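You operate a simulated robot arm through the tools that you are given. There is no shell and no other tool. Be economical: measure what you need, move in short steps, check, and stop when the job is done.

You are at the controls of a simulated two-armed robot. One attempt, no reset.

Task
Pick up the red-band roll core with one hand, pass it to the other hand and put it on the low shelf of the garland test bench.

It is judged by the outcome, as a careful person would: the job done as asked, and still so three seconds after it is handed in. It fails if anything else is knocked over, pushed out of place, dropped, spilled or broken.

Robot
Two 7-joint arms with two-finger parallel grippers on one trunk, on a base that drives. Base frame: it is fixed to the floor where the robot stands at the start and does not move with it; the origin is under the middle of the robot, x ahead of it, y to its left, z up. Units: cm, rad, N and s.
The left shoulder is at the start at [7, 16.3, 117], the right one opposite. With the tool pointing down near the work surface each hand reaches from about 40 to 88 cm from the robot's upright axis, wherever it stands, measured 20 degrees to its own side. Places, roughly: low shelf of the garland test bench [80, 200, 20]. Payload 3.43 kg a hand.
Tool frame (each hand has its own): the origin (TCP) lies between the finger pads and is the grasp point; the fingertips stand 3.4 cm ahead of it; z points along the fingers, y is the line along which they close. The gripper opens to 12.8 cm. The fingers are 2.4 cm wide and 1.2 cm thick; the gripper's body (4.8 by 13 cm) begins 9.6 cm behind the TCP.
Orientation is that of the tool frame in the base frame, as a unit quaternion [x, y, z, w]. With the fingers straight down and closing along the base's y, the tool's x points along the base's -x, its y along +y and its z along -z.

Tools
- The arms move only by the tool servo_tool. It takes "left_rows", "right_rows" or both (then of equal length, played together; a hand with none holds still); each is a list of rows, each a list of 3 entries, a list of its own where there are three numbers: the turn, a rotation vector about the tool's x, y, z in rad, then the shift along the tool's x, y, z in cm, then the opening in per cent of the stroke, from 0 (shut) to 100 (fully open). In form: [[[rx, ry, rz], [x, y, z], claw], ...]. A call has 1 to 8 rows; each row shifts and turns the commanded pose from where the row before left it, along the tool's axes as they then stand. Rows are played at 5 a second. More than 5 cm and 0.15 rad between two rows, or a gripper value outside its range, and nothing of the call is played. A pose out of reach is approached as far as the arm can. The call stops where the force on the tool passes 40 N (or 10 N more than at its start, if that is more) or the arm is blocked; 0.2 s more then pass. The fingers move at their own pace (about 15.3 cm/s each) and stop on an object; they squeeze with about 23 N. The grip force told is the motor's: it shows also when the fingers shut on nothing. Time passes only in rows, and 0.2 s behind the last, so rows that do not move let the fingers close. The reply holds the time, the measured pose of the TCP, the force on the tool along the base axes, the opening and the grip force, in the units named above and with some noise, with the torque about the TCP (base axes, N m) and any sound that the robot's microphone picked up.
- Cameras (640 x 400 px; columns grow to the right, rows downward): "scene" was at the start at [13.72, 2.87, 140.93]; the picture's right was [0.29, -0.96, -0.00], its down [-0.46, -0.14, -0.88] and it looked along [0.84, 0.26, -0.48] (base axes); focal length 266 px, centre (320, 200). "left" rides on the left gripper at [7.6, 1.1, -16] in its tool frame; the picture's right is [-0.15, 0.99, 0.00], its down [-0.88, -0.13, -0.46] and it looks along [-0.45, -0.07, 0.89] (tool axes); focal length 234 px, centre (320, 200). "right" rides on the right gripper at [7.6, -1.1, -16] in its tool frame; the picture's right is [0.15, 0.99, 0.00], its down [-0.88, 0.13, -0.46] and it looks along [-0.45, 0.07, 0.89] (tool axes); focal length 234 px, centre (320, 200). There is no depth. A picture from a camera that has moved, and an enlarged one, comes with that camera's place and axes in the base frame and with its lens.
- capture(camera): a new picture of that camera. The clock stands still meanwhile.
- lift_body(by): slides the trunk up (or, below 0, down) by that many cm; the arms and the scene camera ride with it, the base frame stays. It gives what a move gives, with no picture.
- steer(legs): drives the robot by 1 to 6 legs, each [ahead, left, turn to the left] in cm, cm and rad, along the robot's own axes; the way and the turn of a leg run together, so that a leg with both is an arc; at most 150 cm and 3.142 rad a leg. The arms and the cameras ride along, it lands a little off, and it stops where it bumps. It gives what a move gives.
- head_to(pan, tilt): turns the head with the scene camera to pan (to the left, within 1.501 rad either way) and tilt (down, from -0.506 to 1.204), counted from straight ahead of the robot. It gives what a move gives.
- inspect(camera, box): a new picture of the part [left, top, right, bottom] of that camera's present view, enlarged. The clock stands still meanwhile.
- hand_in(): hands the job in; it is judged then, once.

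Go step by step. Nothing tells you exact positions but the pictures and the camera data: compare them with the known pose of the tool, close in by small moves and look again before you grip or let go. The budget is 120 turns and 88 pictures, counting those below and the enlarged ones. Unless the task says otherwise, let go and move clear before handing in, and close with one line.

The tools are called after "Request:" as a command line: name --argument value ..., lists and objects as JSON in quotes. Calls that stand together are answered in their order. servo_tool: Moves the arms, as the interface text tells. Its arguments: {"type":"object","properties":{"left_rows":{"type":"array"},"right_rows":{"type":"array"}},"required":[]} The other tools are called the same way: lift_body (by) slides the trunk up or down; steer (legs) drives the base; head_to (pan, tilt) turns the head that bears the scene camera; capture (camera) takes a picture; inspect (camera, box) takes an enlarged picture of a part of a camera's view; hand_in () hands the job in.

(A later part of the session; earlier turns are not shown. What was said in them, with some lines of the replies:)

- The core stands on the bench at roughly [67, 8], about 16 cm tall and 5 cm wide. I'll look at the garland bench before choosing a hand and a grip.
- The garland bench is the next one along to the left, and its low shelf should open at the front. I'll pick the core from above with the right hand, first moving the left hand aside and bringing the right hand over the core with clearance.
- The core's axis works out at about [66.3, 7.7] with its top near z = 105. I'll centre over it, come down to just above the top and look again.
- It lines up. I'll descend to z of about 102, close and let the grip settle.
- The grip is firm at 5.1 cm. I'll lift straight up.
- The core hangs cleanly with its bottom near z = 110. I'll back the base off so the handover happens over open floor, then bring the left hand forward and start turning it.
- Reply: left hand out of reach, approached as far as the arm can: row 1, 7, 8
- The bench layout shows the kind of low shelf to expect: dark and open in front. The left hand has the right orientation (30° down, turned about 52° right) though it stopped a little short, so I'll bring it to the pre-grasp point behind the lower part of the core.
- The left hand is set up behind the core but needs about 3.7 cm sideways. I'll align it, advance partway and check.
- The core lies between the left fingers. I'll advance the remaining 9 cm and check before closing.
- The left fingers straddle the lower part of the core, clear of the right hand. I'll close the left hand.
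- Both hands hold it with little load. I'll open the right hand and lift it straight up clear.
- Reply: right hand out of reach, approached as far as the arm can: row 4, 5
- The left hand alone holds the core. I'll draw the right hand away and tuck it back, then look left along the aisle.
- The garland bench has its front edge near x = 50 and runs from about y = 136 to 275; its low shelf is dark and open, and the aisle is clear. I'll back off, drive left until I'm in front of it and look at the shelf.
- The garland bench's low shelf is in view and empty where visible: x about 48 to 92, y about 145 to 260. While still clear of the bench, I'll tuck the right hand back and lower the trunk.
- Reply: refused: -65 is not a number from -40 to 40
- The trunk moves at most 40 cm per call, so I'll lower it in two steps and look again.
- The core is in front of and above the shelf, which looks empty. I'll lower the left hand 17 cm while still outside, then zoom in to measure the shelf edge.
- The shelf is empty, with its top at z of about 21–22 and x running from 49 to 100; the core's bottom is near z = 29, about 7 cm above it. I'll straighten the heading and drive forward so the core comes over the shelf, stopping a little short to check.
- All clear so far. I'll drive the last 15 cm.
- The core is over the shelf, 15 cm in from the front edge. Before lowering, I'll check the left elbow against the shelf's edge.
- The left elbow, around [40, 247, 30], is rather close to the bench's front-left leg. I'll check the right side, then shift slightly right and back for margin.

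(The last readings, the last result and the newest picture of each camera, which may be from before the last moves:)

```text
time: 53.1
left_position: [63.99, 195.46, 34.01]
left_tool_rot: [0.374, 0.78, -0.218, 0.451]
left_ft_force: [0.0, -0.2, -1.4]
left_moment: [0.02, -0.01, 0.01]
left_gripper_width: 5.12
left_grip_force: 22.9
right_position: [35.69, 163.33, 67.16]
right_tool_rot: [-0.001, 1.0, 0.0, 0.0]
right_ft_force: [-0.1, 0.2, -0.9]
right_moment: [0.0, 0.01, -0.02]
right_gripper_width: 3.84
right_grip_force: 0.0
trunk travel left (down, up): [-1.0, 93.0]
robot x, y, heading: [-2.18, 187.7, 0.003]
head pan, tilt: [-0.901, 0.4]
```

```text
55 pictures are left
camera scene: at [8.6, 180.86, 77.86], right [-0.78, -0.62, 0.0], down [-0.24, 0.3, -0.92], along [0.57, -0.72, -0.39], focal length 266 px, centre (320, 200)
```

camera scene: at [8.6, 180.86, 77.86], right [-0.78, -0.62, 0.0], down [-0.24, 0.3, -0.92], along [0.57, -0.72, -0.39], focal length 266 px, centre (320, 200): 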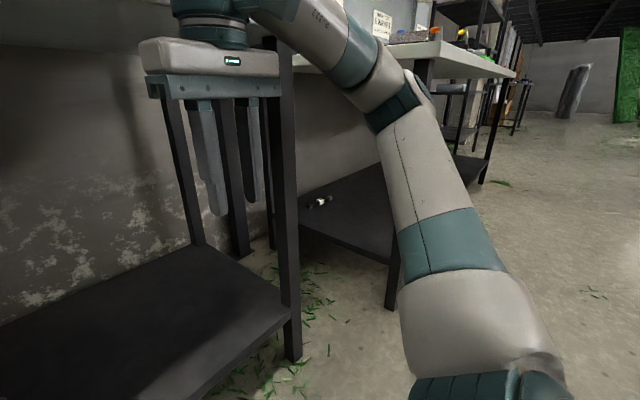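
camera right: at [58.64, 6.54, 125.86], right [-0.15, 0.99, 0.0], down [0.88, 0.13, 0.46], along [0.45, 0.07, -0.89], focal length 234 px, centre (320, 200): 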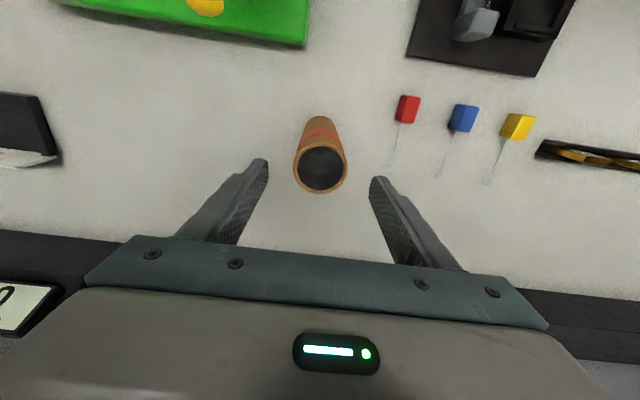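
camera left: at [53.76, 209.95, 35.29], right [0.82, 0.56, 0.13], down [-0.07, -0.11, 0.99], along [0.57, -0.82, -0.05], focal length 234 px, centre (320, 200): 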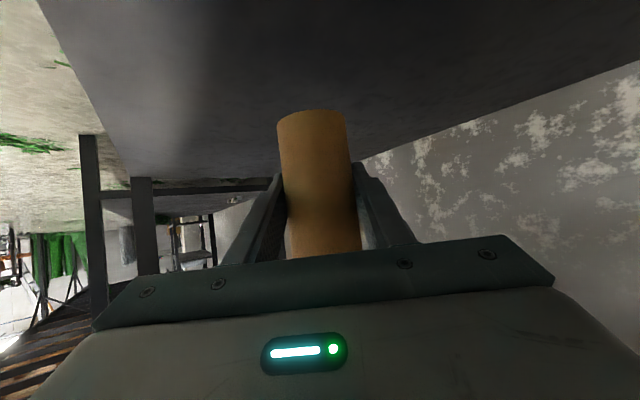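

There is roughly 30 cm of room on the right, so a small shift right and back is safe.

Request:
steer --legs '[[-3, -8, 0]]'

Request:
head_to --pan 0.6 --tilt 0.6

Request:
servo_tool --left_rows '[[[0, 0, 0], [1.3, 0, 0.74], 0], [[0, 0, 0], [1.3, 0, 0.74], 0], [[0, 0, 0], [1.3, 0, 0.74], 0], [[0, 0, 0], [0, 0, 0], 0]]'

Request:
capture --camera "scene"

Request:
capture --camera "left"

```text
time: 54.2
left_position: [60.96, 187.58, 34.1]
left_tool_rot: [0.374, 0.781, -0.217, 0.451]
left_ft_force: [-0.1, 0.5, -1.3]
left_moment: [-0.01, -0.01, 0.01]
left_gripper_width: 5.1
left_grip_force: 22.9
right_position: [32.84, 155.26, 67.19]
right_tool_rot: [-0.001, 1.0, 0.0, 0.0]
right_ft_force: [0.7, -0.9, -1.2]
right_moment: [0.01, 0.0, 0.01]
right_gripper_width: 3.84
right_grip_force: 0.0
trunk travel left (down, up): [-1.0, 93.0]
robot x, y, heading: [-5.21, 179.49, 0.007]
head pan, tilt: [-0.901, 0.4]
```

```text
time: 55.8
left_position: [60.91, 187.62, 33.98]
left_tool_rot: [0.375, 0.78, -0.218, 0.451]
left_ft_force: [-0.1, 0.0, -0.3]
left_moment: [0.02, 0.02, -0.01]
left_gripper_width: 5.09
left_grip_force: 22.9
right_position: [32.68, 155.38, 67.07]
right_tool_rot: [-0.003, 1.0, 0.001, 0.0]
right_ft_force: [0.1, -0.4, -0.1]
right_moment: [-0.06, 0.01, 0.01]
right_gripper_width: 3.82
right_grip_force: 0.0
trunk travel left (down, up): [-1.0, 93.0]
robot x, y, heading: [-5.09, 179.42, 0.009]
head pan, tilt: [0.6, 0.6]
```

```text
time: 56.8
left_position: [60.88, 187.61, 29.41]
left_tool_rot: [0.374, 0.78, -0.217, 0.451]
left_ft_force: [0.2, 0.0, -0.4]
left_moment: [0.02, 0.02, -0.01]
left_gripper_width: 5.1
left_grip_force: 23.1
right_position: [32.7, 155.4, 67.12]
right_tool_rot: [-0.002, 1.0, 0.001, 0.0]
right_ft_force: [-0.3, -0.4, -0.5]
right_moment: [-0.01, -0.02, 0.0]
right_gripper_width: 3.85
right_grip_force: 0.0
trunk travel left (down, up): [-1.0, 93.0]
robot x, y, heading: [-4.65, 179.97, 0.003]
head pan, tilt: [0.6, 0.6]
```

```text
54 pictures are left
camera scene: at [7.09, 185.1, 76.04], right [0.57, -0.82, 0.0], down [-0.47, -0.32, -0.82], along [0.68, 0.47, -0.57], focal length 266 px, centre (320, 200)
```

scene: 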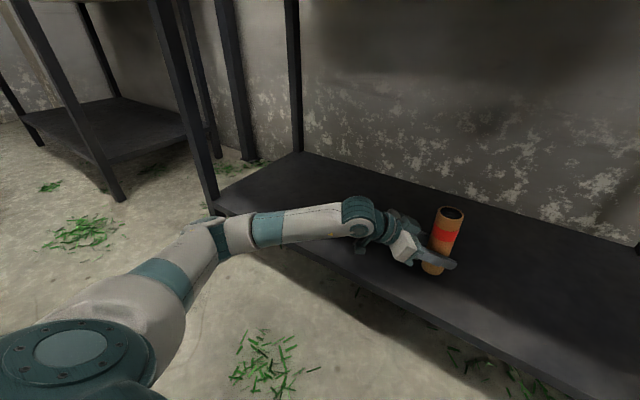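

```text
53 pictures are left
camera left: at [50.7, 201.99, 30.67], right [0.82, 0.56, 0.13], down [-0.07, -0.11, 0.99], along [0.57, -0.82, -0.05], focal length 234 px, centre (320, 200)
```

left: 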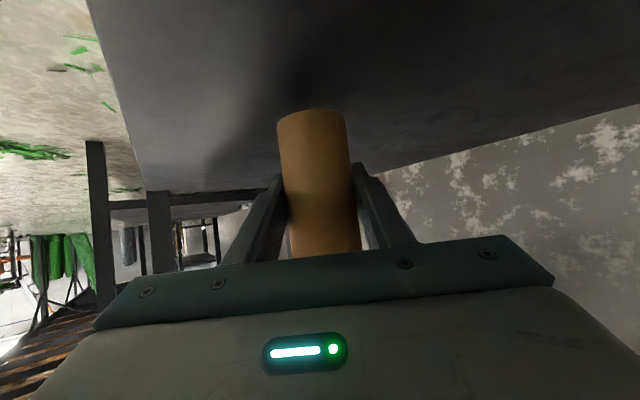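

The bottom is about 2–4 cm above the shelf. I'll go down in small steps and watch for contact.

Request:
servo_tool --left_rows '[[[0, 0, 0], [0.7, 0, 0.4], 0], [[0, 0, 0], [0.7, 0, 0.4], 0], [[0, 0, 0], [0, 0, 0], 0]]'

Request:
inspect --camera "scene" --box '[360, 180, 520, 300]'

Request:
capture --camera "left"

```text
time: 57.6
left_position: [60.84, 187.62, 27.84]
left_tool_rot: [0.375, 0.78, -0.218, 0.452]
left_ft_force: [0.1, 0.2, -1.8]
left_moment: [0.0, 0.0, 0.01]
left_gripper_width: 5.08
left_grip_force: 23.4
right_position: [32.72, 155.29, 67.14]
right_tool_rot: [-0.002, 1.0, 0.0, 0.001]
right_ft_force: [0.3, -0.2, -0.3]
right_moment: [0.02, 0.0, 0.01]
right_gripper_width: 3.84
right_grip_force: 0.0
trunk travel left (down, up): [-1.0, 93.0]
robot x, y, heading: [-5.25, 179.7, 0.007]
head pan, tilt: [0.6, 0.6]
```

```text
3.33 times, centred on (440, 240) of scene
camera zoom: at [7.09, 185.1, 76.04], right [0.57, -0.82, 0.0], down [-0.47, -0.32, -0.82], along [0.68, 0.47, -0.57], focal length 886 px, centre (-80, 67)
```

zoom: 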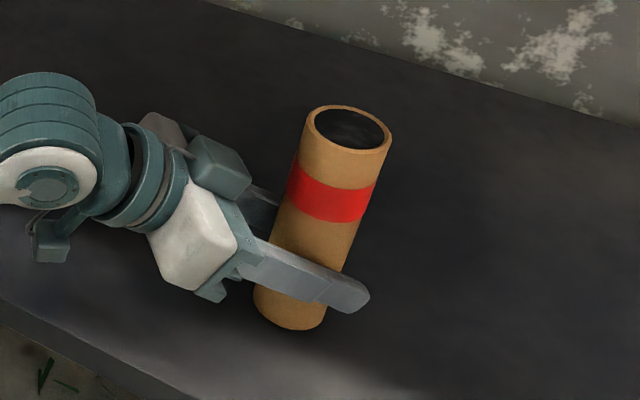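

```text
51 pictures are left
camera left: at [50.73, 202.06, 29.13], right [0.82, 0.56, 0.12], down [-0.07, -0.11, 0.99], along [0.57, -0.82, -0.05], focal length 234 px, centre (320, 200)
```

left: 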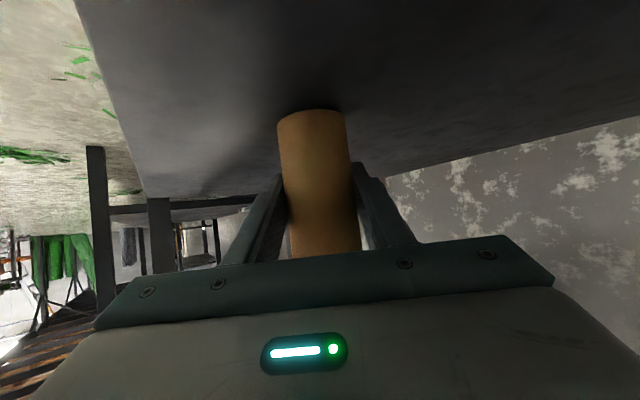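

No contact yet; the shadow is closing in. I'll keep lowering by a few millimetres at a time.

Request:
servo_tool --left_rows '[[[0, 0, 0], [0.35, 0, 0.2], 0], [[0, 0, 0], [0.35, 0, 0.2], 0], [[0, 0, 0], [0, 0, 0], 0]]'

Request:
servo_tool --left_rows '[[[0, 0, 0], [0.35, 0, 0.2], 0], [[0, 0, 0], [0, 0, 0], 0]]'

Request:
capture --camera "left"

```text
time: 58.4
left_position: [60.79, 187.63, 27.23]
left_tool_rot: [0.374, 0.779, -0.217, 0.453]
left_ft_force: [0.1, 0.6, 10.2]
left_moment: [0.14, 0.04, 0.01]
left_gripper_width: 5.09
left_grip_force: 23.0
right_position: [32.73, 155.39, 67.17]
right_tool_rot: [-0.001, 1.0, 0.0, 0.001]
right_ft_force: [-0.3, -0.8, 0.2]
right_moment: [0.02, -0.01, -0.01]
right_gripper_width: 3.83
right_grip_force: 0.1
trunk travel left (down, up): [-1.0, 93.0]
robot x, y, heading: [-5.27, 180.25, 0.004]
head pan, tilt: [0.6, 0.6]
```

```text
time: 59.0
left_position: [60.92, 187.65, 27.22]
left_tool_rot: [0.374, 0.779, -0.217, 0.455]
left_ft_force: [2.5, -1.4, 22.2]
left_moment: [0.09, -0.19, 0.11]
left_gripper_width: 5.11
left_grip_force: 22.8
right_position: [32.59, 155.29, 67.17]
right_tool_rot: [-0.002, 1.0, 0.0, 0.001]
right_ft_force: [0.1, -0.6, 0.1]
right_moment: [0.01, 0.0, 0.0]
right_gripper_width: 3.83
right_grip_force: 0.1
trunk travel left (down, up): [-1.0, 93.0]
robot x, y, heading: [-4.99, 179.86, -0.001]
head pan, tilt: [0.6, 0.6]
```

```text
50 pictures are left
camera left: at [50.74, 202.03, 28.3], right [0.82, 0.56, 0.13], down [-0.08, -0.11, 0.99], along [0.57, -0.82, -0.05], focal length 234 px, centre (320, 200)
```

left: 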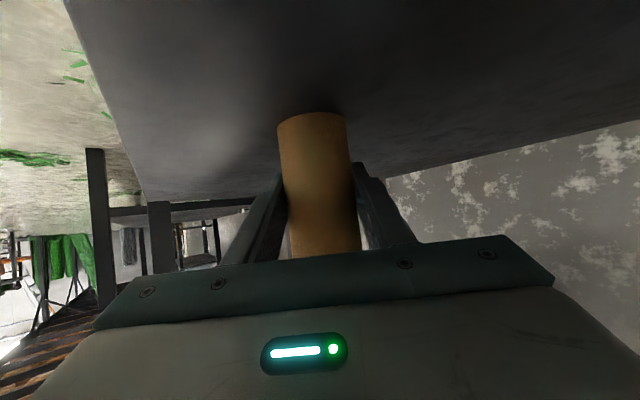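

It touched down at TCP z = 27.2, with 22 N of press. I'll ease off to a light contact.

Request:
servo_tool --left_rows '[[[0, 0, 0], [-0.43, 0, -0.25], 0], [[0, 0, 0], [0, 0, 0], 0]]'

Request:
inspect --camera "scene" --box '[360, 180, 520, 300]'

```text
time: 59.6
left_position: [60.92, 187.58, 27.11]
left_tool_rot: [0.374, 0.781, -0.217, 0.45]
left_ft_force: [2.9, -2.8, 7.4]
left_moment: [-0.12, -0.29, -0.06]
left_gripper_width: 5.13
left_grip_force: 23.4
right_position: [32.74, 155.3, 67.13]
right_tool_rot: [-0.002, 1.0, 0.001, 0.0]
right_ft_force: [-0.3, 0.3, 0.6]
right_moment: [0.07, 0.01, -0.02]
right_gripper_width: 3.83
right_grip_force: 0.1
trunk travel left (down, up): [-1.0, 93.0]
robot x, y, heading: [-4.87, 179.56, 0.006]
head pan, tilt: [0.6, 0.6]
```

```text
3.33 times, centred on (440, 240) of scene
camera zoom: at [7.05, 185.08, 76.04], right [0.57, -0.82, 0.0], down [-0.46, -0.32, -0.83], along [0.68, 0.47, -0.56], focal length 886 px, centre (-80, 67)
```

zoom: 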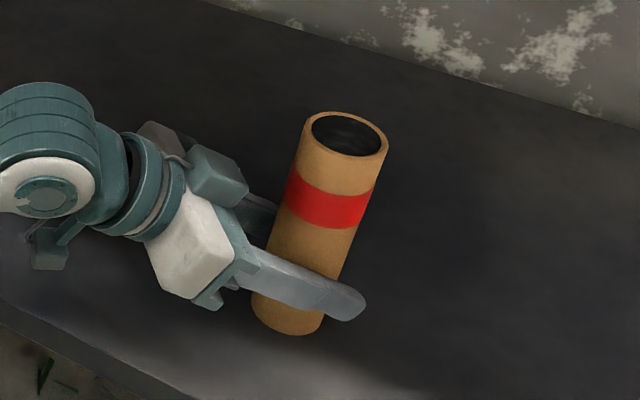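

It stands on the shelf with a light press. I'll ease off another 1–2 mm and open slowly.

Request:
servo_tool --left_rows '[[[0, 0, 0], [-0.13, 0, -0.08], 0], [[0, 0, 0], [0, 0, 0], 0], [[0, 0, 0], [0, 0, 0], 45], [[0, 0, 0], [0, 0, 0], 55], [[0, 0, 0], [0, 0, 0], 75], [[0, 0, 0], [0, 0, 0], 95], [[0, 0, 0], [0, 0, 0], 95]]'

Request:
capture --camera "left"

Request:
inspect --camera "scene" --box '[360, 180, 520, 300]'

```text
time: 61.2
left_position: [60.96, 187.66, 27.27]
left_tool_rot: [0.375, 0.78, -0.218, 0.452]
left_ft_force: [-0.1, 0.1, 0.5]
left_moment: [-0.02, -0.01, 0.02]
left_gripper_width: 12.19
left_grip_force: 0.1
right_position: [32.74, 155.34, 67.21]
right_tool_rot: [-0.002, 1.0, 0.0, 0.0]
right_ft_force: [0.3, -0.2, -0.2]
right_moment: [0.06, -0.02, -0.01]
right_gripper_width: 3.85
right_grip_force: 0.0
trunk travel left (down, up): [-1.0, 93.0]
robot x, y, heading: [-5.34, 179.52, 0.003]
head pan, tilt: [0.6, 0.6]
```

```text
48 pictures are left
camera left: at [50.72, 202.07, 28.62], right [0.82, 0.56, 0.13], down [-0.07, -0.11, 0.99], along [0.57, -0.82, -0.05], focal length 234 px, centre (320, 200)
```

left: 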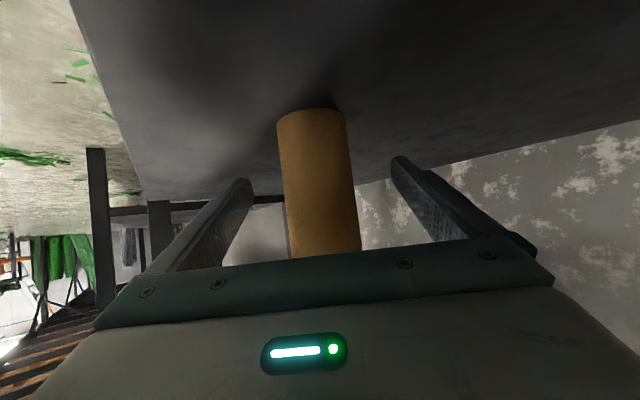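

```text
3.33 times, centred on (440, 240) of scene
camera zoom: at [7.08, 185.1, 76.04], right [0.57, -0.82, 0.0], down [-0.46, -0.32, -0.82], along [0.68, 0.47, -0.57], focal length 886 px, centre (-80, 67)
```

zoom: 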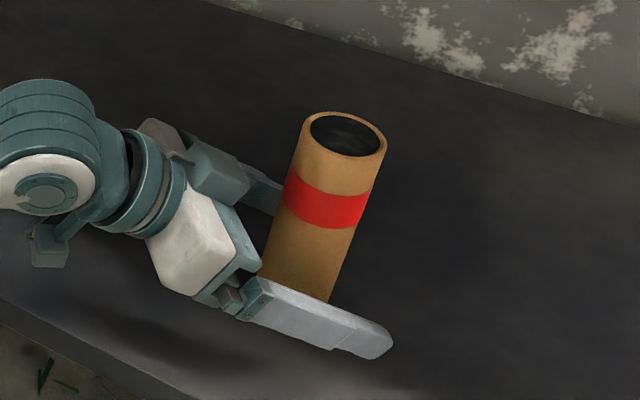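

The core stands free between the open fingers. I'll withdraw straight back along the tool axis.

Request:
servo_tool --left_rows '[[[0, 0, 0], [0, 0, -2], 95], [[0, 0, 0], [0, 0, -3], 95], [[0, 0, 0], [0, 0, -3], 95], [[0, 0, 0], [0, 0, -3], 95], [[0, 0, 0], [0, 0, -3], 95], [[0, 0, 0], [0, 0, 0], 95]]'

Request:
capture --camera "scene"

```text
time: 62.6
left_position: [53.56, 197.3, 34.34]
left_tool_rot: [0.375, 0.78, -0.218, 0.451]
left_ft_force: [-0.4, 0.2, 0.8]
left_moment: [0.0, -0.01, 0.02]
left_gripper_width: 12.16
left_grip_force: 0.0
right_position: [32.74, 155.38, 67.16]
right_tool_rot: [-0.001, 1.0, 0.0, 0.0]
right_ft_force: [-0.3, -0.4, 0.5]
right_moment: [0.01, 0.02, -0.01]
right_gripper_width: 3.87
right_grip_force: 0.0
trunk travel left (down, up): [-1.0, 93.0]
robot x, y, heading: [-5.14, 179.97, 0.006]
head pan, tilt: [0.6, 0.6]
```

```text
46 pictures are left
camera scene: at [7.08, 185.1, 76.04], right [0.57, -0.82, 0.0], down [-0.46, -0.32, -0.82], along [0.68, 0.47, -0.57], focal length 266 px, centre (320, 200)
```

scene: 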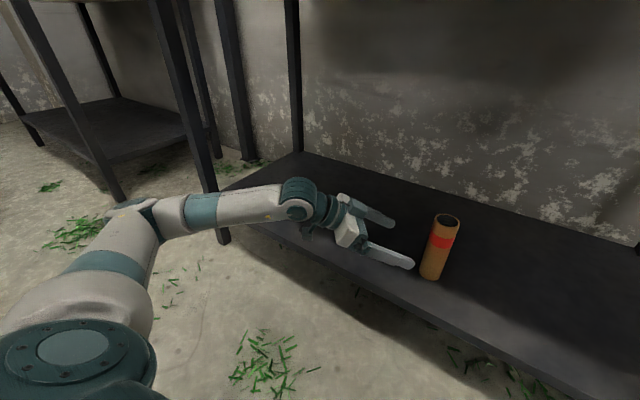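

The core stands upright on the shelf and the hand is clear of it. I'll back the robot straight away from the bench and do a final check.

Request:
steer --legs '[[-45, 0, 0]]'

Request:
head_to --pan 0.1 --tilt 0.3

Request:
capture --camera "scene"

```text
time: 65.3
left_position: [8.33, 196.81, 34.38]
left_tool_rot: [0.377, 0.779, -0.22, 0.451]
left_ft_force: [0.1, -0.5, 0.0]
left_moment: [0.04, 0.02, -0.02]
left_gripper_width: 12.18
left_grip_force: 0.1
right_position: [-12.45, 154.91, 67.1]
right_tool_rot: [0.002, 1.0, 0.0, 0.0]
right_ft_force: [-0.4, -0.2, 0.3]
right_moment: [0.0, 0.0, -0.02]
right_gripper_width: 3.84
right_grip_force: 0.1
trunk travel left (down, up): [-1.0, 93.0]
robot x, y, heading: [-50.24, 180.17, 0.001]
head pan, tilt: [0.6, 0.6]
```

```text
time: 66.2
left_position: [8.26, 196.8, 34.37]
left_tool_rot: [0.377, 0.779, -0.219, 0.451]
left_ft_force: [-0.9, -0.6, 0.2]
left_moment: [0.04, 0.01, 0.03]
left_gripper_width: 12.16
left_grip_force: 0.0
right_position: [-12.58, 155.09, 67.17]
right_tool_rot: [0.002, 1.0, 0.0, 0.0]
right_ft_force: [0.3, -0.4, 0.1]
right_moment: [-0.01, 0.01, 0.01]
right_gripper_width: 3.83
right_grip_force: 0.2
trunk travel left (down, up): [-1.0, 93.0]
robot x, y, heading: [-50.37, 179.59, -0.002]
head pan, tilt: [0.099, 0.3]
```

```text
45 pictures are left
camera scene: at [-36.05, 180.9, 78.79], right [0.1, -1.0, 0.0], down [-0.29, -0.03, -0.96], along [0.95, 0.09, -0.3], focal length 266 px, centre (320, 200)
```

scene: 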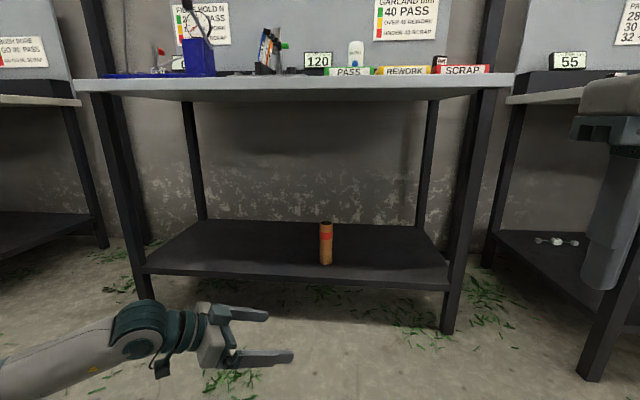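

The core stands upright on the garland bench's low shelf, nothing visible has been disturbed, and both hands are clear. I'm handing it in.

Request:
hand_in

```text
The job is handed in.
```

The red-band roll core was picked up with the right hand, passed to the left, and now stands upright on the low shelf of the garland test bench, with nothing else disturbed that I could see.
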